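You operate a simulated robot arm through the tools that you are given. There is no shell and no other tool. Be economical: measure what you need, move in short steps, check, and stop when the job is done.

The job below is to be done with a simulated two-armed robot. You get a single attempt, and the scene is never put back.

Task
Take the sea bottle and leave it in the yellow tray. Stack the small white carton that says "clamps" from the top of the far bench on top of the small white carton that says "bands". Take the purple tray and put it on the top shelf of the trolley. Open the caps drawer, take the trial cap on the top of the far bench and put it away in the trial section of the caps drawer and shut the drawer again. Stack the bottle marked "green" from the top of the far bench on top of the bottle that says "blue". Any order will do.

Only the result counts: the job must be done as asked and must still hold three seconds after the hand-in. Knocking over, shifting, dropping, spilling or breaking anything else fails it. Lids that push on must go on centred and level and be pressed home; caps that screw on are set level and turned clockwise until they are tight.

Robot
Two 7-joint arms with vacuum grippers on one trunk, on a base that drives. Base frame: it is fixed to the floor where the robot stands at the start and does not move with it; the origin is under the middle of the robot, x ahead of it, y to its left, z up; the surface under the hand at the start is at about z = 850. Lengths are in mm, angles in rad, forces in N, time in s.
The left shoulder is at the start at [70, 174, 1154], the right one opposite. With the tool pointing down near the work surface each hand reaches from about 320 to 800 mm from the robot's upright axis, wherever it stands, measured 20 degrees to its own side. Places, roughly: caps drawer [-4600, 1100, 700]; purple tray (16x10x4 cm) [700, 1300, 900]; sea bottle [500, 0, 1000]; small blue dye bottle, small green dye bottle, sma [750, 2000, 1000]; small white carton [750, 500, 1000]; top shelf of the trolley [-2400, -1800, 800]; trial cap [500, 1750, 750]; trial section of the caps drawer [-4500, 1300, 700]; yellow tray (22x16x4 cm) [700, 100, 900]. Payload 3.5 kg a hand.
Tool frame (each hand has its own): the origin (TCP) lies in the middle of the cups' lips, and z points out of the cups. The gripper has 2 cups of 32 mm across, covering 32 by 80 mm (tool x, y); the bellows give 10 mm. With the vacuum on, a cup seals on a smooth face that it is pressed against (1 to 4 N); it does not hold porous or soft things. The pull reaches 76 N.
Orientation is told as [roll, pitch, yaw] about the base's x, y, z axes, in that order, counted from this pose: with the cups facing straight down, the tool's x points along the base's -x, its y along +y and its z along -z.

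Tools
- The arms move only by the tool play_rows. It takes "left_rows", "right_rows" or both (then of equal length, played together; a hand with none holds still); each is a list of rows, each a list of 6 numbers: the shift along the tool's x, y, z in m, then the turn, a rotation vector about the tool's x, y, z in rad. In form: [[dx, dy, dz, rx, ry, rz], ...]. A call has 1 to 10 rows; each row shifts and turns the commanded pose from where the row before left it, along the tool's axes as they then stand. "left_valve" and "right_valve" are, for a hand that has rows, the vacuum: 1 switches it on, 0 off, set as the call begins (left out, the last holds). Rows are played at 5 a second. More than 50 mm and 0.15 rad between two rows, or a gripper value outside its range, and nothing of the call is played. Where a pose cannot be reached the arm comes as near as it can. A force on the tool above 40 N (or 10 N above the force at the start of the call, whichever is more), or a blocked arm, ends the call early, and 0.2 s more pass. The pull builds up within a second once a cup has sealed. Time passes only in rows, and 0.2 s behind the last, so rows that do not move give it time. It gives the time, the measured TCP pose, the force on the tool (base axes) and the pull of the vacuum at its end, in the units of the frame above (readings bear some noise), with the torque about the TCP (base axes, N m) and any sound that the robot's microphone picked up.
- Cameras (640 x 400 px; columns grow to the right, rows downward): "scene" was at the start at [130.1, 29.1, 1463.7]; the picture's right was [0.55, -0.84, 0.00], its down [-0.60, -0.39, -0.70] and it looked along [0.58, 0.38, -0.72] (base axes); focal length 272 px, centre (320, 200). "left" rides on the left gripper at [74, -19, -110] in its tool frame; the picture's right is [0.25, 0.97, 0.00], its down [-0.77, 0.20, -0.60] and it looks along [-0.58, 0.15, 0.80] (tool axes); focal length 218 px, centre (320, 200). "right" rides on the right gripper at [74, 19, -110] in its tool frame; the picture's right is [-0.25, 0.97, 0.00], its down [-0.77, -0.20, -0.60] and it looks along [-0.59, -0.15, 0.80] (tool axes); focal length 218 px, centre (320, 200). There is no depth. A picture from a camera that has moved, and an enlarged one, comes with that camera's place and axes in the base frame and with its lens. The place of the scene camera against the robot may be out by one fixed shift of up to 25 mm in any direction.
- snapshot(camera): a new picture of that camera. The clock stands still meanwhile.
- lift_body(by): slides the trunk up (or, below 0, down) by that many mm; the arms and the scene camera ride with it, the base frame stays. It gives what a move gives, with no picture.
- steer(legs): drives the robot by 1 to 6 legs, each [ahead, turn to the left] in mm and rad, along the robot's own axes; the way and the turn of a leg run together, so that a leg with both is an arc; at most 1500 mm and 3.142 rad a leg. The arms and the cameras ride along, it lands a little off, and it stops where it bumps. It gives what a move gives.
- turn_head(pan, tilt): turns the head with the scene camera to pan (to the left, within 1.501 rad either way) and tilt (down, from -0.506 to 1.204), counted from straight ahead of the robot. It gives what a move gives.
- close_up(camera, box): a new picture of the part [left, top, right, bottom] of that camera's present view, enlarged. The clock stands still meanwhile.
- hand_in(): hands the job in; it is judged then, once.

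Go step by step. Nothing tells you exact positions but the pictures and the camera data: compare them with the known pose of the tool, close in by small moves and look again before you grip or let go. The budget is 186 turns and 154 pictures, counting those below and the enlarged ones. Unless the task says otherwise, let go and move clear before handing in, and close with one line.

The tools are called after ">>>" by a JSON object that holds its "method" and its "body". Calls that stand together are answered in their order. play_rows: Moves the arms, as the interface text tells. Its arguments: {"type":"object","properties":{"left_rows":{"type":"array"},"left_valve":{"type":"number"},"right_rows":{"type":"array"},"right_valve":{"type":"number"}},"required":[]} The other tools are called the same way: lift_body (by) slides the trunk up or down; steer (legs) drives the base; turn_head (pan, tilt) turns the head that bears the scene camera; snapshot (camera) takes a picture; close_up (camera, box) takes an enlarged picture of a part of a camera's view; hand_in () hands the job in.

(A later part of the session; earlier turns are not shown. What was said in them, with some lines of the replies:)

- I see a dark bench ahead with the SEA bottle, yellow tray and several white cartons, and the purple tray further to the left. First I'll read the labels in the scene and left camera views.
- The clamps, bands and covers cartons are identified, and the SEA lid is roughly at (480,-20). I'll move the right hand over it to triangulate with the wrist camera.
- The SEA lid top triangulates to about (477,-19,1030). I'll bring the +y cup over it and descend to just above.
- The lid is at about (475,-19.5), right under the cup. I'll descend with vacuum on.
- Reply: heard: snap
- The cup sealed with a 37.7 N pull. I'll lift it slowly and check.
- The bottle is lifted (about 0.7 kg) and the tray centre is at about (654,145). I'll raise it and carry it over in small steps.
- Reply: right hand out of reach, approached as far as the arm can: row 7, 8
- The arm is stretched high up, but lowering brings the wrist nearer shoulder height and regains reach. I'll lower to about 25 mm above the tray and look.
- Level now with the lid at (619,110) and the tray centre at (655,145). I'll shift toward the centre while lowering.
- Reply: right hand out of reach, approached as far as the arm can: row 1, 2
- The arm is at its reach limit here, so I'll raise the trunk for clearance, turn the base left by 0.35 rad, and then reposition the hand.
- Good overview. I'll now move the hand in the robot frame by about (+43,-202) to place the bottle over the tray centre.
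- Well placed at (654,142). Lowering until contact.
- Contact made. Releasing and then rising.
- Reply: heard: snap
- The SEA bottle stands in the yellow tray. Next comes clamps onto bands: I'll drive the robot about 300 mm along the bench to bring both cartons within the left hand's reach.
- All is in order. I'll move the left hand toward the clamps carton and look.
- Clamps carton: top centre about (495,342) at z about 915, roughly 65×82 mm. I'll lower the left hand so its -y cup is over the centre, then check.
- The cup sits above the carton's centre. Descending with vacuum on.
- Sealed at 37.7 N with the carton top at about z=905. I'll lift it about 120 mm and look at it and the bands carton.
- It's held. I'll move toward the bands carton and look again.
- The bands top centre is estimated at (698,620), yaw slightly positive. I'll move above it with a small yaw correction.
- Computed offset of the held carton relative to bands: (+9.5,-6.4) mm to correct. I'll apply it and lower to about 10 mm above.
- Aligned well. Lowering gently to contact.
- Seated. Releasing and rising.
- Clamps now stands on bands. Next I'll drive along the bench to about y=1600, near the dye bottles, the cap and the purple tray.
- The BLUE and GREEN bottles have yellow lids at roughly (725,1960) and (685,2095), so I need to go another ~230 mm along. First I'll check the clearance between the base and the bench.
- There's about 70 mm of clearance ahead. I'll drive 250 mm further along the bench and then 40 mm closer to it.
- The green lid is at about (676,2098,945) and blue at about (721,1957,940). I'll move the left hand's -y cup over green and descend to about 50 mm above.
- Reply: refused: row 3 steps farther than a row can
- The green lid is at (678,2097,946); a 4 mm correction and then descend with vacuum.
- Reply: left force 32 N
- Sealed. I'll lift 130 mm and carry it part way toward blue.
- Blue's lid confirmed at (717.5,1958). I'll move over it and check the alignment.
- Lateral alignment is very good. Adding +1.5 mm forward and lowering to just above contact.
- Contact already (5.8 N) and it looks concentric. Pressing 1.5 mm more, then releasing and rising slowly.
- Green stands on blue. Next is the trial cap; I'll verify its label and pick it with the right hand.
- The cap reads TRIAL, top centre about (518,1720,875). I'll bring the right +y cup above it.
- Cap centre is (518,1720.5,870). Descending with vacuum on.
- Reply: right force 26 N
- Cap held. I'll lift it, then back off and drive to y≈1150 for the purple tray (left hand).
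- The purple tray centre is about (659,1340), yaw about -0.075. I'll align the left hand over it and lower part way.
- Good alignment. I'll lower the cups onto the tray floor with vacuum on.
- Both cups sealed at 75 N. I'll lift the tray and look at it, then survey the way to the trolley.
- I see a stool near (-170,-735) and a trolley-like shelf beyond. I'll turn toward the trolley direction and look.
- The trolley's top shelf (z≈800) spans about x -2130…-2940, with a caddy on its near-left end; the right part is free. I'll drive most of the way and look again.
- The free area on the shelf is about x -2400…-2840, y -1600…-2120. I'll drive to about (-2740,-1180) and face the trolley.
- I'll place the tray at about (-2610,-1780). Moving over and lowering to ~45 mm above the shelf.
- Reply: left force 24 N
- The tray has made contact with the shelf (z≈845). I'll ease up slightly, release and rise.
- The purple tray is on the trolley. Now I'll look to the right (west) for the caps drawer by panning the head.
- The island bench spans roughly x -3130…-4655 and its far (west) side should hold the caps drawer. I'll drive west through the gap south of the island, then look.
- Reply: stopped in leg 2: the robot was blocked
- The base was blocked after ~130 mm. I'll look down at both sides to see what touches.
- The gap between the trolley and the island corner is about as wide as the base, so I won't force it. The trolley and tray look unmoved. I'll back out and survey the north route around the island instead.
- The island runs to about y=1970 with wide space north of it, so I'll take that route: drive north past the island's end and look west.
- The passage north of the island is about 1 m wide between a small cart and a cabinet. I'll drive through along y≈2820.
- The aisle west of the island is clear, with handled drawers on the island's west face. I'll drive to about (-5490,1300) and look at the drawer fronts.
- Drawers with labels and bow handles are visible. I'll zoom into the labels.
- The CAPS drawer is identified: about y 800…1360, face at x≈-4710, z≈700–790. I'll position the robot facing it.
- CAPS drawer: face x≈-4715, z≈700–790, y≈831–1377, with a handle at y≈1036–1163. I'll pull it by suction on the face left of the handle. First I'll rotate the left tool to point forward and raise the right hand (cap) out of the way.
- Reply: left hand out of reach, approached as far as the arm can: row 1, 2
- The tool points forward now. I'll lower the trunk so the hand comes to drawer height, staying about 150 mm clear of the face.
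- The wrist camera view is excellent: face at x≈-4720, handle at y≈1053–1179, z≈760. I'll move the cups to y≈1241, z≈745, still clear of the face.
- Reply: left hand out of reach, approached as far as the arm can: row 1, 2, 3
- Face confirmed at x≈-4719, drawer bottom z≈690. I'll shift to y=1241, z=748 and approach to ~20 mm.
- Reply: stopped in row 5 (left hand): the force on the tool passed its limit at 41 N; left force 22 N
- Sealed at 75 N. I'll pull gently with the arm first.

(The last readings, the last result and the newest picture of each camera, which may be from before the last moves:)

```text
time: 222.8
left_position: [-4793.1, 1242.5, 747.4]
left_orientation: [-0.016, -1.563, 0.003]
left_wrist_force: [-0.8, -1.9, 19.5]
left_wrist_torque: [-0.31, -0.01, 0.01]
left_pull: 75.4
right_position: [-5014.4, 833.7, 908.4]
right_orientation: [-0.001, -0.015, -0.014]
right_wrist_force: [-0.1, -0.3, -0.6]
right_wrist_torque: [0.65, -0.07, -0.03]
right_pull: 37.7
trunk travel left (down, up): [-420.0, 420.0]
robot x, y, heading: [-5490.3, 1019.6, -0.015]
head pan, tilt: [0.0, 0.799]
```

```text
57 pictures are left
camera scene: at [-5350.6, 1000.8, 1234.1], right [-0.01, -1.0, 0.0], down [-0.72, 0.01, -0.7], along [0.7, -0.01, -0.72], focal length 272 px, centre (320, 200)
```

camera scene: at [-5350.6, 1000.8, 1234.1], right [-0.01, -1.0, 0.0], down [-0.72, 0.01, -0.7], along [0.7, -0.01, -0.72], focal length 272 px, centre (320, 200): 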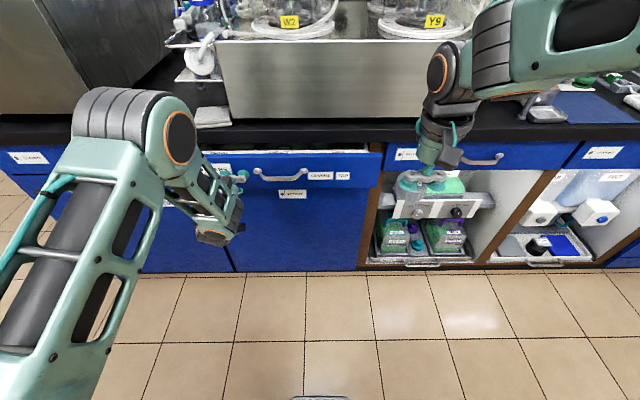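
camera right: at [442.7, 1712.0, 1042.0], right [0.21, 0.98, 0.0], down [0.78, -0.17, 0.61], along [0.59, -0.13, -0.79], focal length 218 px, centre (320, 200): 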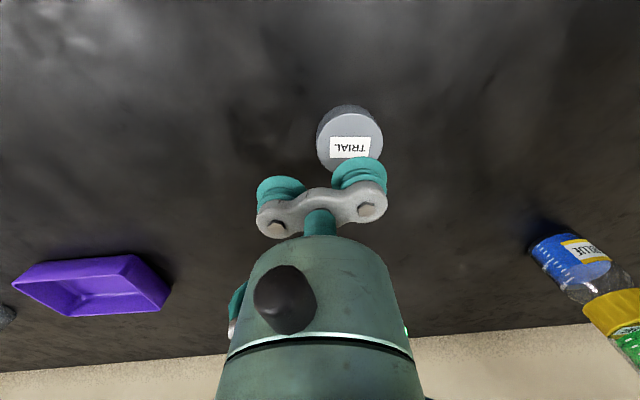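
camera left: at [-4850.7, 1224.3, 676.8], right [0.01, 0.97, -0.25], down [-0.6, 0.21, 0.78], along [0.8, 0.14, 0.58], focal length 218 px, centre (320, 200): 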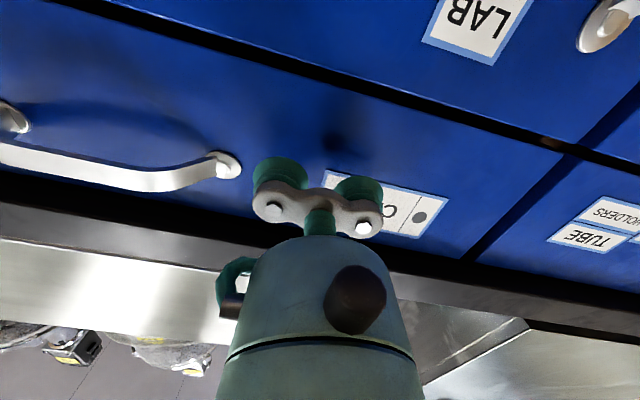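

The drawer is opening. I'll continue by reversing the base 230 mm.

>>> {"method": "steer", "body": {"legs": [[-230, 0]]}}

>>> {"method": "snapshot", "body": {"camera": "scene"}}

```text
time: 224.5
left_position: [-5024.9, 1242.5, 746.5]
left_orientation: [0.061, -1.561, -0.077]
left_wrist_force: [0.8, -18.6, 15.2]
left_wrist_torque: [0.48, 0.11, 0.33]
left_pull: 75.6
right_position: [-5249.2, 834.7, 909.3]
right_orientation: [0.002, -0.016, -0.015]
right_wrist_force: [-0.2, -1.2, -0.3]
right_wrist_torque: [0.65, -0.07, -0.01]
right_pull: 37.8
trunk travel left (down, up): [-420.0, 420.0]
robot x, y, heading: [-5724.8, 1019.3, -0.019]
head pan, tilt: [0.0, 0.799]
```

```text
56 pictures are left
camera scene: at [-5584.4, 1001.7, 1234.0], right [-0.01, -1.0, 0.0], down [-0.71, 0.01, -0.7], along [0.7, -0.01, -0.72], focal length 272 px, centre (320, 200)
```

scene: 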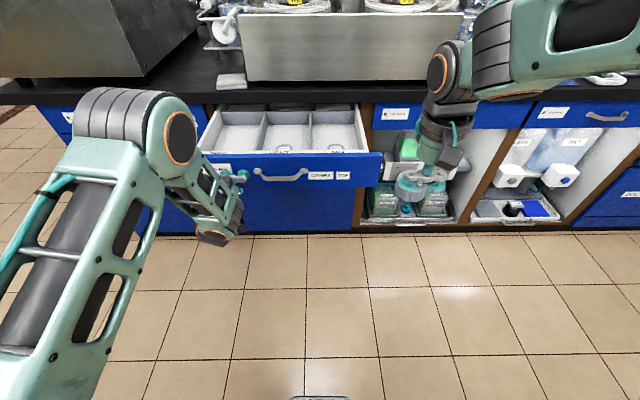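

>>> {"method": "close_up", "body": {"camera": "scene", "box": [195, 90, 395, 200]}}

```text
3.20 times, centred on (295, 145) of scene
camera zoom: at [-5584.4, 1001.7, 1234.0], right [-0.01, -1.0, 0.0], down [-0.71, 0.01, -0.7], along [0.7, -0.01, -0.72], focal length 870 px, centre (400, 376)
```

zoom: 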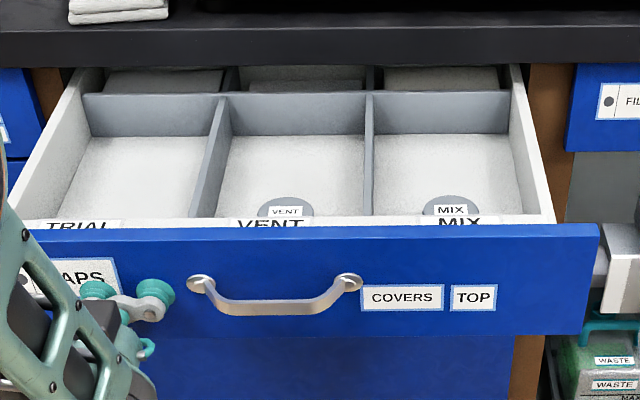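

The drawer is open: TRIAL section at left, VENT in the middle, MIX at right. I'll release the face and pull the left hand back.

>>> {"method": "play_rows", "body": {"left_rows": [[0, 0, 0, 0, 0, 0], [0, 0, 0, 0, 0, 0], [0, 0, 0, 0, 0, 0], [0, 0, -0.005, 0, 0, 0], [0, 0, -0.02, 0, 0, 0], [0, 0, -0.03, 0, 0, 0], [0, 0, -0.02, 0, 0, 0], [0, 0, 0, 0, 0, 0]], "left_valve": 0}}

>>> {"method": "snapshot", "body": {"camera": "scene"}}

```text
time: 226.3
left_position: [-5099.6, 1245.8, 747.3]
left_orientation: [-0.165, -1.559, 0.152]
left_wrist_force: [0.5, -0.6, 0.2]
left_wrist_torque: [0.0, 0.01, -0.01]
left_pull: 0.1
right_position: [-5246.5, 836.9, 907.7]
right_orientation: [-0.002, -0.013, -0.016]
right_wrist_force: [-0.9, 0.1, -0.7]
right_wrist_torque: [0.62, -0.05, -0.02]
right_pull: 38.1
trunk travel left (down, up): [-420.0, 420.0]
robot x, y, heading: [-5725.8, 1021.1, -0.017]
head pan, tilt: [0.0, 0.799]
```

```text
54 pictures are left
camera scene: at [-5581.3, 1004.7, 1233.6], right [-0.01, -1.0, 0.0], down [-0.72, 0.01, -0.7], along [0.7, -0.01, -0.72], focal length 272 px, centre (320, 200)
```

scene: 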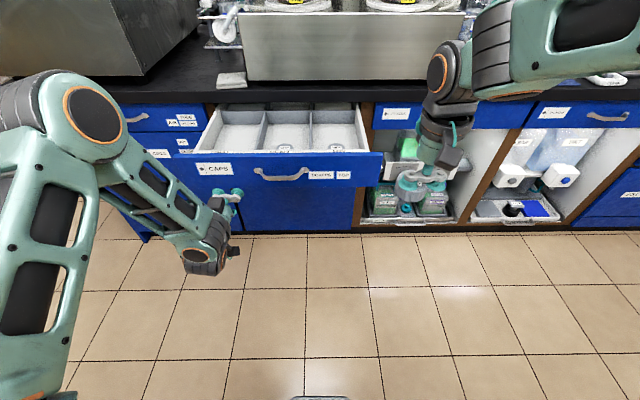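

Released. Now I'll move the base left (to y≈1450) so the right hand sits in front of the TRIAL section.

>>> {"method": "steer", "body": {"legs": [[0, 1.587], [430, 0], [0, -1.57], [215, 0]]}}

>>> {"method": "turn_head", "body": {"pan": -0.2, "tilt": 0.9}}

>>> {"method": "snapshot", "body": {"camera": "scene"}}

>>> {"method": "snapshot", "body": {"camera": "right"}}

```text
time: 237.8
left_position: [-4874.6, 1660.7, 747.2]
left_orientation: [-0.162, -1.556, 0.131]
left_wrist_force: [0.4, -0.9, -0.4]
left_wrist_torque: [-0.02, 0.01, 0.02]
left_pull: 0.1
right_position: [-5026.0, 1255.8, 907.1]
right_orientation: [-0.004, -0.011, -0.027]
right_wrist_force: [1.1, -0.4, -0.3]
right_wrist_torque: [0.6, -0.07, 0.05]
right_pull: 37.7
trunk travel left (down, up): [-420.0, 420.0]
robot x, y, heading: [-5501.9, 1443.2, -0.017]
head pan, tilt: [0.0, 0.799]
```

```text
time: 238.6
left_position: [-4873.9, 1660.7, 747.0]
left_orientation: [-0.175, -1.558, 0.149]
left_wrist_force: [-0.6, 1.0, -0.9]
left_wrist_torque: [-0.01, -0.02, -0.01]
left_pull: 0.0
right_position: [-5026.5, 1256.1, 906.3]
right_orientation: [-0.003, -0.012, -0.026]
right_wrist_force: [0.8, -0.3, -0.3]
right_wrist_torque: [0.6, -0.06, 0.05]
right_pull: 38.3
trunk travel left (down, up): [-420.0, 420.0]
robot x, y, heading: [-5504.7, 1442.9, -0.028]
head pan, tilt: [-0.201, 0.901]
```

```text
53 pictures are left
camera scene: at [-5367.2, 1411.4, 1225.8], right [-0.22, -0.97, 0.0], down [-0.76, 0.17, -0.62], along [0.61, -0.14, -0.78], focal length 272 px, centre (320, 200)
```

scene: 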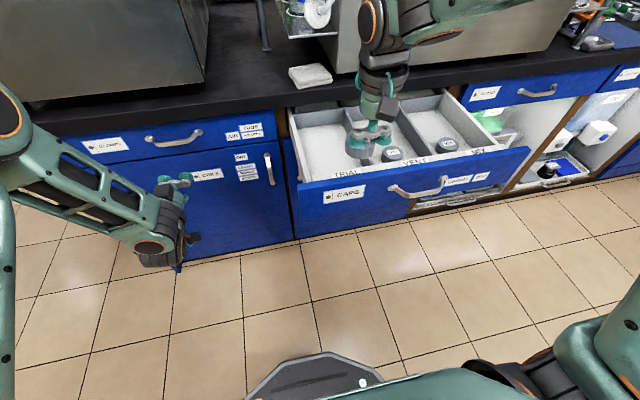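

```text
52 pictures are left
camera right: at [-5102.3, 1277.4, 1016.6], right [0.28, 0.96, 0.0], down [0.76, -0.22, 0.61], along [0.59, -0.17, -0.79], focal length 218 px, centre (320, 200)
```

right: 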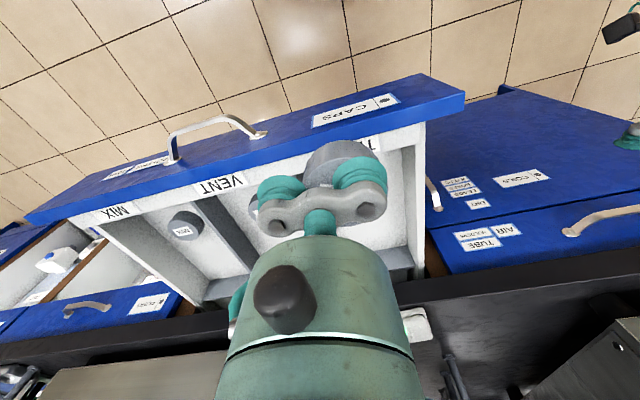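

>>> {"method": "close_up", "body": {"camera": "right", "box": [180, 100, 460, 290]}}

>>> {"method": "close_up", "body": {"camera": "scene", "box": [270, 80, 470, 220]}}

```text
2.11 times, centred on (320, 195) of right
camera zoom: at [-5102.3, 1277.4, 1016.6], right [0.28, 0.96, 0.0], down [0.76, -0.22, 0.61], along [0.59, -0.17, -0.79], focal length 460 px, centre (320, 210)
```

zoom: 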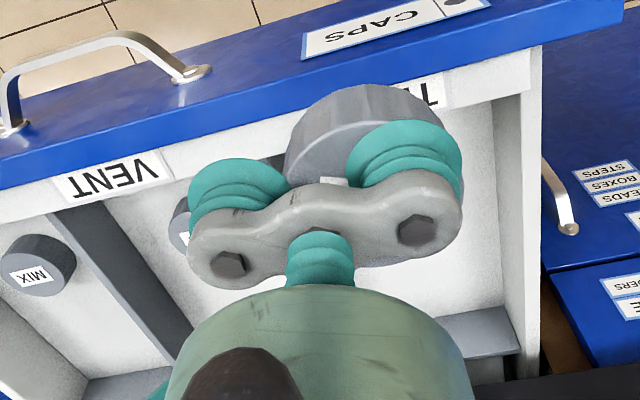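

```text
2.86 times, centred on (370, 150) of scene
camera zoom: at [-5367.2, 1411.4, 1225.8], right [-0.22, -0.97, 0.0], down [-0.76, 0.17, -0.62], along [0.61, -0.14, -0.78], focal length 777 px, centre (177, 343)
```

zoom: 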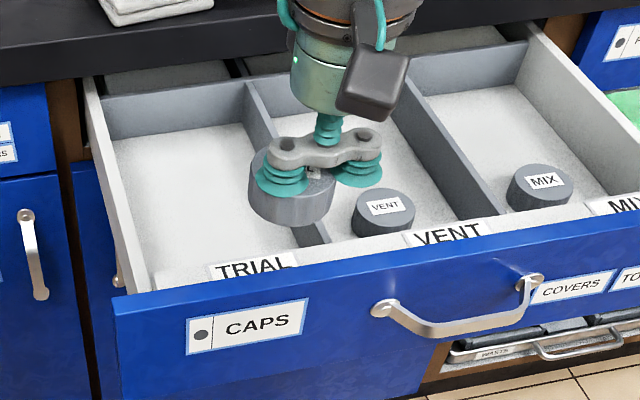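

The TRIAL section interior is about y 1205…1358, x -4990…-4690. I'll move the cap over it at about (-4870,1305).

>>> {"method": "play_rows", "body": {"right_rows": [[-0.035, 0.007, 0, 0, 0, 0], [-0.04, 0.007, 0, 0, 0, 0], [-0.04, 0.008, 0, 0, 0, 0], [-0.04, 0.007, 0, 0, 0, 0], [0, 0, 0.03, 0, 0, 0], [0, 0, 0.03, 0, 0, 0], [0, 0, 0, 0, 0, 0]]}}

>>> {"method": "snapshot", "body": {"camera": "right"}}

>>> {"method": "close_up", "body": {"camera": "scene", "box": [270, 50, 470, 190]}}

```text
time: 240.2
left_position: [-4874.7, 1662.6, 748.1]
left_orientation: [-0.178, -1.558, 0.152]
left_wrist_force: [-0.7, 0.3, 0.6]
left_wrist_torque: [0.03, 0.01, 0.01]
left_pull: 0.0
right_position: [-4871.6, 1279.6, 849.0]
right_orientation: [-0.003, -0.014, -0.027]
right_wrist_force: [0.0, 1.0, -0.9]
right_wrist_torque: [0.58, -0.08, 0.06]
right_pull: 37.6
trunk travel left (down, up): [-420.0, 420.0]
robot x, y, heading: [-5499.7, 1448.9, -0.024]
head pan, tilt: [-0.201, 0.901]
```

```text
49 pictures are left
camera right: at [-4946.4, 1302.5, 958.2], right [0.28, 0.96, 0.0], down [0.76, -0.22, 0.61], along [0.59, -0.17, -0.79], focal length 218 px, centre (320, 200)
```

right: 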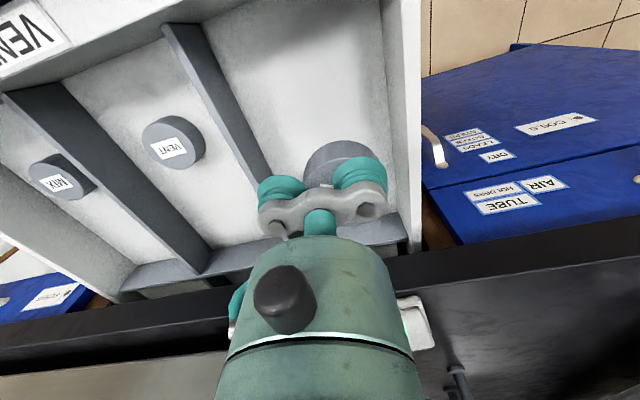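

```text
2.86 times, centred on (370, 120) of scene
camera zoom: at [-5367.5, 1411.4, 1225.8], right [-0.22, -0.97, 0.0], down [-0.76, 0.18, -0.62], along [0.61, -0.14, -0.78], focal length 777 px, centre (177, 429)
```

zoom: 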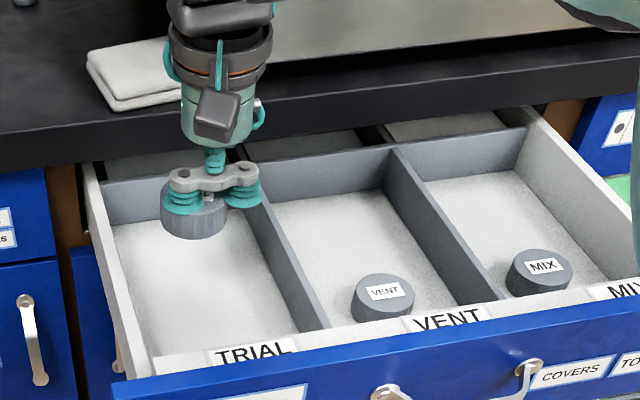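

The cap is centred well over TRIAL. I'll lower it toward the floor of the section.

>>> {"method": "play_rows", "body": {"right_rows": [[0, -0.008, 0.035, 0, 0, 0], [0, 0, 0.035, 0, 0, 0], [0, 0, 0.025, 0, 0, 0], [0, 0, 0.008, 0, 0, 0], [0, 0, 0.004, 0, 0, 0], [0, 0, 0, 0, 0, 0]]}}

>>> {"method": "snapshot", "body": {"camera": "right"}}

>>> {"method": "close_up", "body": {"camera": "scene", "box": [270, 50, 470, 190]}}

```text
time: 241.6
left_position: [-4873.9, 1662.3, 747.3]
left_orientation: [-0.179, -1.556, 0.154]
left_wrist_force: [-0.3, -0.5, -0.4]
left_wrist_torque: [-0.02, -0.01, 0.0]
left_pull: 0.0
right_position: [-4869.5, 1271.5, 742.1]
right_orientation: [-0.003, -0.012, -0.025]
right_wrist_force: [-0.6, -0.2, -0.4]
right_wrist_torque: [0.6, -0.11, 0.06]
right_pull: 37.4
trunk travel left (down, up): [-420.0, 420.0]
robot x, y, heading: [-5505.8, 1442.4, -0.021]
head pan, tilt: [-0.201, 0.901]
```

```text
47 pictures are left
camera right: at [-4944.8, 1293.9, 851.6], right [0.28, 0.96, 0.0], down [0.76, -0.22, 0.61], along [0.59, -0.17, -0.79], focal length 218 px, centre (320, 200)
```

right: 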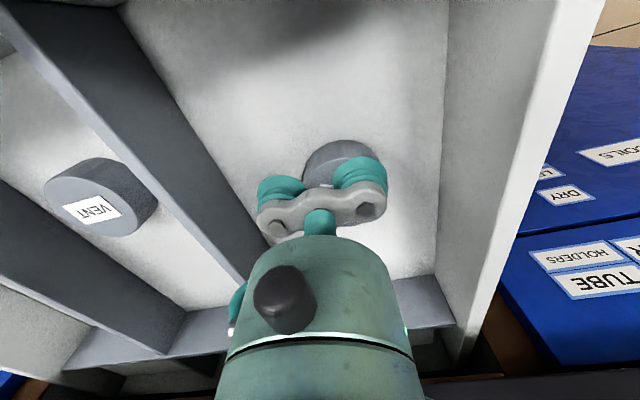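

```text
2.86 times, centred on (370, 120) of scene
camera zoom: at [-5367.1, 1411.4, 1225.7], right [-0.22, -0.97, 0.0], down [-0.76, 0.18, -0.62], along [0.61, -0.14, -0.78], focal length 777 px, centre (177, 429)
```

zoom: 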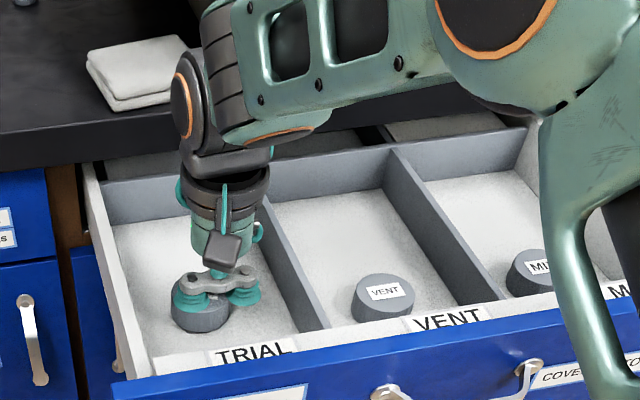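

Close to the floor. Stepping down to contact.

>>> {"method": "play_rows", "body": {"right_rows": [[0, 0, 0.004, 0, 0, 0], [0, 0, 0.004, 0, 0, 0], [0, 0, 0, 0, 0, 0]]}}

```text
time: 242.4
left_position: [-4875.6, 1661.2, 749.0]
left_orientation: [-0.259, -1.562, 0.234]
left_wrist_force: [0.4, 0.6, 0.4]
left_wrist_torque: [-0.01, 0.0, 0.0]
left_pull: 0.1
right_position: [-4871.0, 1271.6, 737.1]
right_orientation: [-0.002, -0.019, -0.026]
right_wrist_force: [3.3, 0.0, 19.1]
right_wrist_torque: [0.73, -0.02, 0.07]
right_pull: 37.8
trunk travel left (down, up): [-420.0, 420.0]
robot x, y, heading: [-5503.8, 1444.7, -0.024]
head pan, tilt: [-0.201, 0.901]
```

Contact with the floor (19 N). Releasing and rising.

>>> {"method": "play_rows", "body": {"right_rows": [[0, 0, -0.003, 0, 0, 0], [0, 0, 0, 0, 0, 0], [0, 0, 0, 0, 0, 0], [0, 0, -0.006, 0, 0, 0], [0, 0, -0.03, 0, 0, 0], [0, 0, -0.04, 0, 0, 0], [0, 0, -0.045, 0, 0, 0], [0, 0, -0.045, 0, 0, 0], [0, 0, 0, 0, 0, 0]], "right_valve": 0}}

>>> {"method": "snapshot", "body": {"camera": "right"}}

>>> {"method": "snapshot", "body": {"camera": "scene"}}

```text
time: 244.4
left_position: [-4872.7, 1662.0, 748.3]
left_orientation: [-0.158, -1.556, 0.132]
left_wrist_force: [0.8, -0.6, 0.0]
left_wrist_torque: [0.0, 0.04, 0.03]
left_pull: 0.0
right_position: [-4873.0, 1273.0, 901.5]
right_orientation: [-0.002, -0.012, -0.026]
right_wrist_force: [0.1, -0.3, -0.2]
right_wrist_torque: [-0.02, -0.03, -0.02]
right_pull: 0.0
trunk travel left (down, up): [-420.0, 420.0]
robot x, y, heading: [-5500.9, 1446.6, -0.026]
head pan, tilt: [-0.201, 0.901]
```

```text
45 pictures are left
camera right: at [-4946.7, 1294.2, 1011.2], right [0.28, 0.96, 0.0], down [0.76, -0.22, 0.61], along [0.59, -0.17, -0.79], focal length 218 px, centre (320, 200)
```

right: 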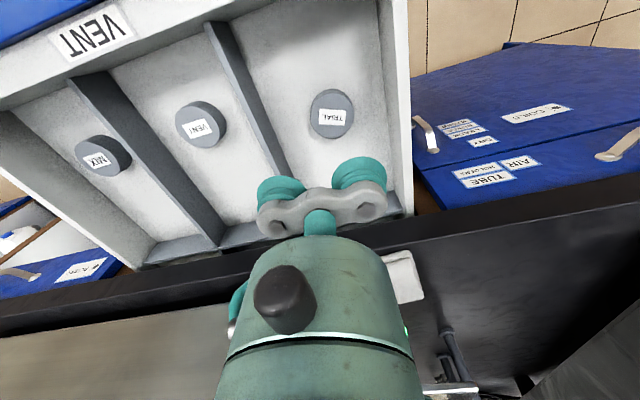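

```text
44 pictures are left
camera scene: at [-5366.5, 1411.2, 1225.6], right [-0.22, -0.97, 0.0], down [-0.76, 0.18, -0.62], along [0.6, -0.14, -0.78], focal length 272 px, centre (320, 200)
```

scene: 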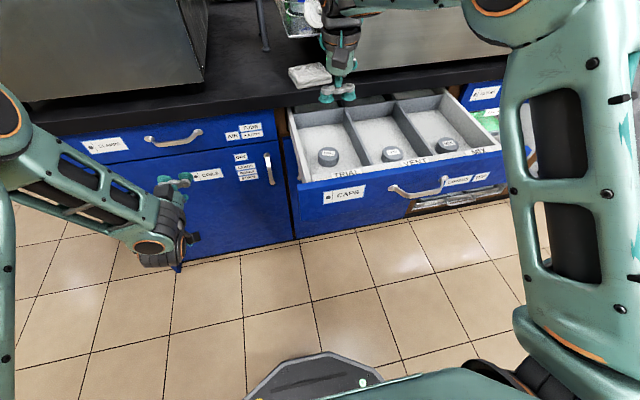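

The TRIAL cap lies in its section. I'll retract the right hand and move the base back to y≈1015, so the left hand can push the drawer shut.

>>> {"method": "play_rows", "body": {"right_rows": [[0.01, 0, -0.03, 0, 0, 0], [0.02, 0, -0.03, 0, 0, 0], [0.03, 0, -0.03, 0, 0, 0], [0.035, 0, -0.02, 0, 0, 0], [0.04, 0, 0, 0, 0, 0], [0.04, 0, 0, 0, 0, 0], [0, 0, 0, 0, 0, 0]]}}

>>> {"method": "steer", "body": {"legs": [[-360, 0], [0, -1.545], [425, 0], [0, 1.571]]}}

>>> {"method": "turn_head", "body": {"pan": 0.0, "tilt": 0.7}}

>>> {"method": "snapshot", "body": {"camera": "scene"}}

>>> {"method": "snapshot", "body": {"camera": "left"}}

```text
time: 246.0
left_position: [-4874.5, 1661.3, 747.0]
left_orientation: [-0.23, -1.557, 0.205]
left_wrist_force: [0.0, 0.3, 1.0]
left_wrist_torque: [0.0, 0.01, 0.01]
left_pull: 0.1
right_position: [-5049.2, 1278.9, 1011.6]
right_orientation: [-0.003, -0.01, -0.026]
right_wrist_force: [-0.5, -0.1, -0.2]
right_wrist_torque: [0.03, -0.01, -0.03]
right_pull: 0.1
trunk travel left (down, up): [-420.0, 420.0]
robot x, y, heading: [-5506.4, 1444.7, -0.024]
head pan, tilt: [-0.201, 0.901]
```

```text
time: 258.1
left_position: [-5237.0, 1250.3, 747.1]
left_orientation: [-0.19, -1.557, 0.173]
left_wrist_force: [0.4, -0.7, 0.0]
left_wrist_torque: [-0.01, 0.04, 0.03]
left_pull: 0.0
right_position: [-5408.4, 863.4, 1011.0]
right_orientation: [-0.001, -0.013, -0.015]
right_wrist_force: [-0.1, 0.0, 0.3]
right_wrist_torque: [-0.02, -0.01, 0.0]
right_pull: 0.1
trunk travel left (down, up): [-420.0, 420.0]
robot x, y, heading: [-5867.7, 1021.8, -0.016]
head pan, tilt: [-0.201, 0.901]
```

```text
time: 258.8
left_position: [-5238.1, 1250.0, 747.7]
left_orientation: [-0.159, -1.559, 0.146]
left_wrist_force: [-0.6, 0.6, -0.1]
left_wrist_torque: [0.0, 0.01, -0.05]
left_pull: 0.1
right_position: [-5409.1, 864.3, 1010.6]
right_orientation: [0.0, -0.013, -0.016]
right_wrist_force: [0.0, 0.0, 0.3]
right_wrist_torque: [0.03, -0.02, 0.01]
right_pull: 0.0
trunk travel left (down, up): [-420.0, 420.0]
robot x, y, heading: [-5863.6, 1027.7, -0.018]
head pan, tilt: [0.0, 0.7]
```

```text
43 pictures are left
camera scene: at [-5716.3, 1009.0, 1241.8], right [-0.02, -1.0, 0.0], down [-0.64, 0.01, -0.76], along [0.76, -0.01, -0.64], focal length 272 px, centre (320, 200)
```

scene: 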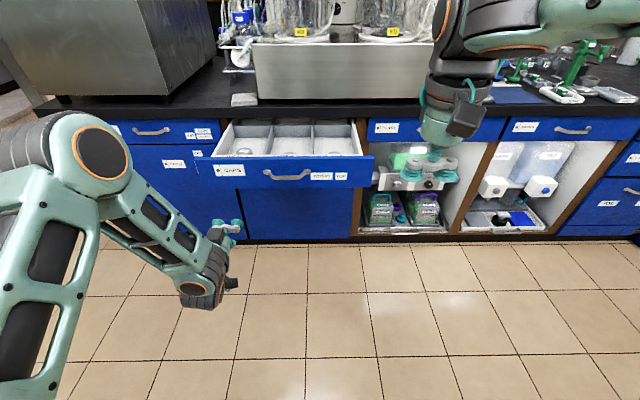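

```text
42 pictures are left
camera left: at [-5349.4, 1231.7, 676.0], right [0.01, 0.97, -0.25], down [-0.59, 0.21, 0.78], along [0.81, 0.14, 0.57], focal length 218 px, centre (320, 200)
```

left: 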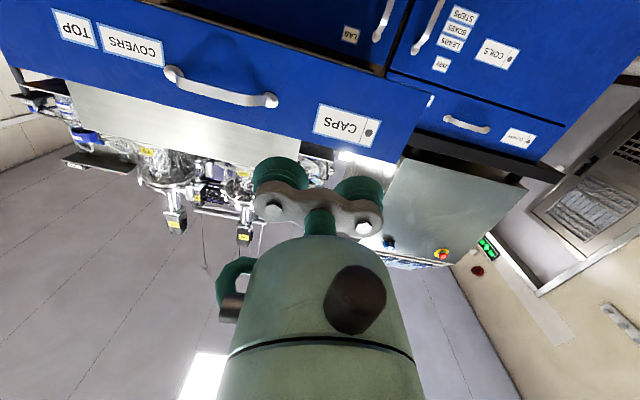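

The left hand faces the drawer front. I'll drive forward slowly to push it most of the way shut.

>>> {"method": "steer", "body": {"legs": [[200, 0], [120, 0], [120, 0]]}}

>>> {"method": "snapshot", "body": {"camera": "scene"}}

```text
time: 262.1
left_position: [-4799.9, 1246.9, 745.7]
left_orientation: [-0.148, -1.558, 0.136]
left_wrist_force: [-0.9, 0.1, 0.3]
left_wrist_torque: [0.02, -0.05, -0.01]
left_pull: 0.0
right_position: [-4968.2, 860.1, 1009.6]
right_orientation: [-0.001, -0.011, -0.011]
right_wrist_force: [-0.2, -0.5, -0.3]
right_wrist_torque: [0.03, 0.02, 0.01]
right_pull: 0.1
trunk travel left (down, up): [-420.0, 420.0]
robot x, y, heading: [-5423.0, 1022.3, -0.008]
head pan, tilt: [0.0, 0.7]
```

```text
41 pictures are left
camera scene: at [-5276.4, 1003.9, 1241.7], right [-0.01, -1.0, 0.0], down [-0.65, 0.01, -0.76], along [0.76, -0.01, -0.65], focal length 272 px, centre (320, 200)
```

scene: 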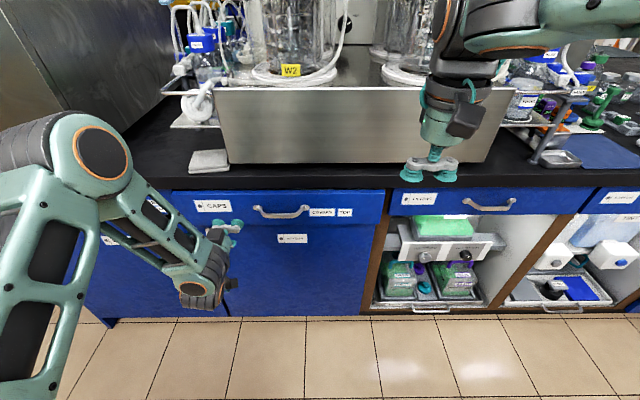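

The drawer is nearly shut. I'll push the rest with the arm.

>>> {"method": "play_rows", "body": {"left_rows": [[0, 0, 0.02, 0, 0, 0], [0, 0, 0.02, 0, 0, 0], [0, 0, 0.018, 0, 0, 0], [0, 0, 0.012, 0, 0, 0], [0, 0, 0.008, 0, 0, 0], [0, 0, 0.004, 0, 0, 0], [0, 0, 0.003, 0, 0, 0], [0, 0, 0.003, 0, 0, 0], [0, 0, 0, 0, 0, 0]]}}

>>> {"method": "snapshot", "body": {"camera": "left"}}

>>> {"method": "close_up", "body": {"camera": "scene", "box": [140, 160, 420, 330]}}

```text
time: 264.1
left_position: [-4712.6, 1246.5, 745.5]
left_orientation: [-0.185, -1.557, 0.173]
left_wrist_force: [-3.8, 0.4, -1.1]
left_wrist_torque: [0.01, -0.05, 0.05]
left_pull: 0.1
right_position: [-4970.0, 860.9, 1010.7]
right_orientation: [-0.001, -0.01, -0.012]
right_wrist_force: [-0.5, 0.2, -0.2]
right_wrist_torque: [0.0, -0.01, -0.02]
right_pull: 0.1
trunk travel left (down, up): [-420.0, 420.0]
robot x, y, heading: [-5427.2, 1021.4, -0.007]
head pan, tilt: [0.0, 0.7]
```

```text
40 pictures are left
camera left: at [-4824.4, 1227.5, 675.1], right [0.01, 0.97, -0.26], down [-0.59, 0.21, 0.78], along [0.81, 0.15, 0.57], focal length 218 px, centre (320, 200)
```

left: 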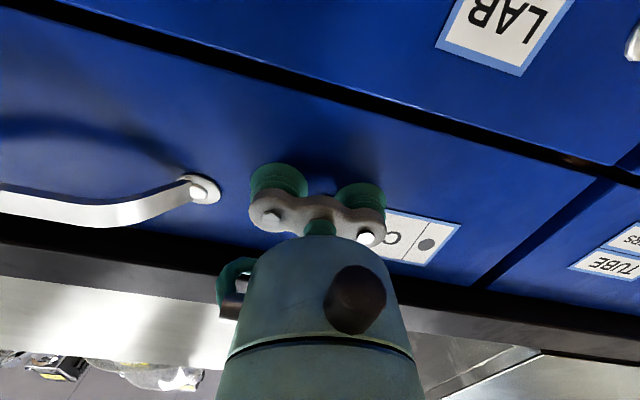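

```text
2.29 times, centred on (280, 245) of scene
camera zoom: at [-5278.3, 1004.1, 1241.9], right [-0.01, -1.0, 0.0], down [-0.64, 0.01, -0.77], along [0.76, -0.01, -0.64], focal length 621 px, centre (411, 97)
```

zoom: 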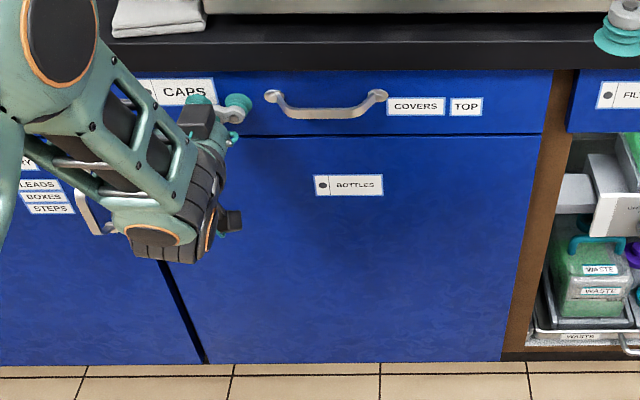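

Almost shut; a firm press to make sure it's home.

>>> {"method": "play_rows", "body": {"left_rows": [[0, 0, 0.003, 0, 0, 0], [0, 0, 0.003, 0, 0, 0], [0, 0, 0.003, 0, 0, 0], [0, 0, 0, 0, 0, 0]]}}

```text
time: 264.9
left_position: [-4709.4, 1246.4, 746.2]
left_orientation: [-0.135, -1.552, 0.124]
left_wrist_force: [-18.7, -1.9, 7.7]
left_wrist_torque: [-0.05, 0.29, 0.05]
left_pull: 0.1
right_position: [-4972.5, 860.9, 1013.2]
right_orientation: [-0.001, -0.016, -0.009]
right_wrist_force: [-0.2, -1.0, -0.7]
right_wrist_torque: [0.04, -0.04, 0.0]
right_pull: 0.1
trunk travel left (down, up): [-420.0, 420.0]
robot x, y, heading: [-5427.0, 1018.7, -0.008]
head pan, tilt: [0.0, 0.7]
stopped in row 4 (left hand): the force on the tool passed its limit at 42 N (the readings are from after the stop); the commanded pose is now the measured one
```

Hard stop reached, so it's shut. Retracting the left hand and checking.

>>> {"method": "play_rows", "body": {"left_rows": [[0, 0, -0.01, 0, 0, 0], [0, 0, -0.03, 0, 0, 0], [0, 0, -0.04, 0, 0, 0], [0, 0, 0, 0, 0, 0]]}}

>>> {"method": "steer", "body": {"legs": [[-250, 0]]}}

>>> {"method": "snapshot", "body": {"camera": "scene"}}

```text
time: 265.9
left_position: [-4787.6, 1246.1, 743.3]
left_orientation: [-0.113, -1.549, 0.102]
left_wrist_force: [0.3, 0.3, 1.0]
left_wrist_torque: [-0.04, 0.03, 0.02]
left_pull: 0.1
right_position: [-4969.0, 859.7, 1011.0]
right_orientation: [0.001, -0.013, -0.011]
right_wrist_force: [-1.1, 0.4, 0.2]
right_wrist_torque: [-0.01, 0.01, 0.04]
right_pull: 0.1
trunk travel left (down, up): [-420.0, 420.0]
robot x, y, heading: [-5422.1, 1020.4, -0.009]
head pan, tilt: [0.0, 0.7]
```

```text
time: 267.7
left_position: [-5035.1, 1249.0, 745.0]
left_orientation: [-0.139, -1.55, 0.13]
left_wrist_force: [0.0, 0.0, 0.0]
left_wrist_torque: [0.0, 0.04, -0.03]
left_pull: 0.0
right_position: [-5218.2, 864.4, 1010.3]
right_orientation: [-0.001, -0.014, -0.01]
right_wrist_force: [-0.3, 0.4, -0.2]
right_wrist_torque: [-0.02, 0.0, -0.02]
right_pull: 0.2
trunk travel left (down, up): [-420.0, 420.0]
robot x, y, heading: [-5674.2, 1022.7, -0.01]
head pan, tilt: [0.0, 0.7]
```

```text
38 pictures are left
camera scene: at [-5526.4, 1006.4, 1242.0], right [-0.01, -1.0, 0.0], down [-0.64, 0.0, -0.77], along [0.77, -0.01, -0.64], focal length 272 px, centre (320, 200)
```

scene: 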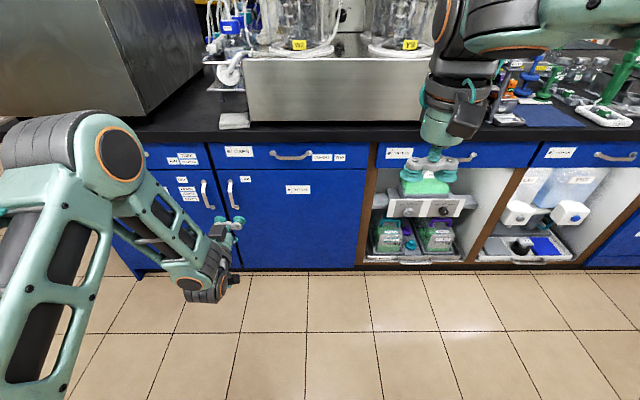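

The drawer is flush with its neighbours, both hands are clear, and I checked each task in the pictures when I finished it. I'm handing in now.

>>> {"method": "hand_in", "body": {}}

```text
The job is handed in.
```

All five tasks are done and the job is handed in: the sea bottle is in the yellow tray, clamps is on bands, the purple tray is on the trolley, the trial cap is in the TRIAL section of the shut caps drawer, and green is on blue. While driving past the trolley the base was blocked once, either by the trolley or by a bench corner; the tray still looked in place afterwards, but I did not check the trolley up close.
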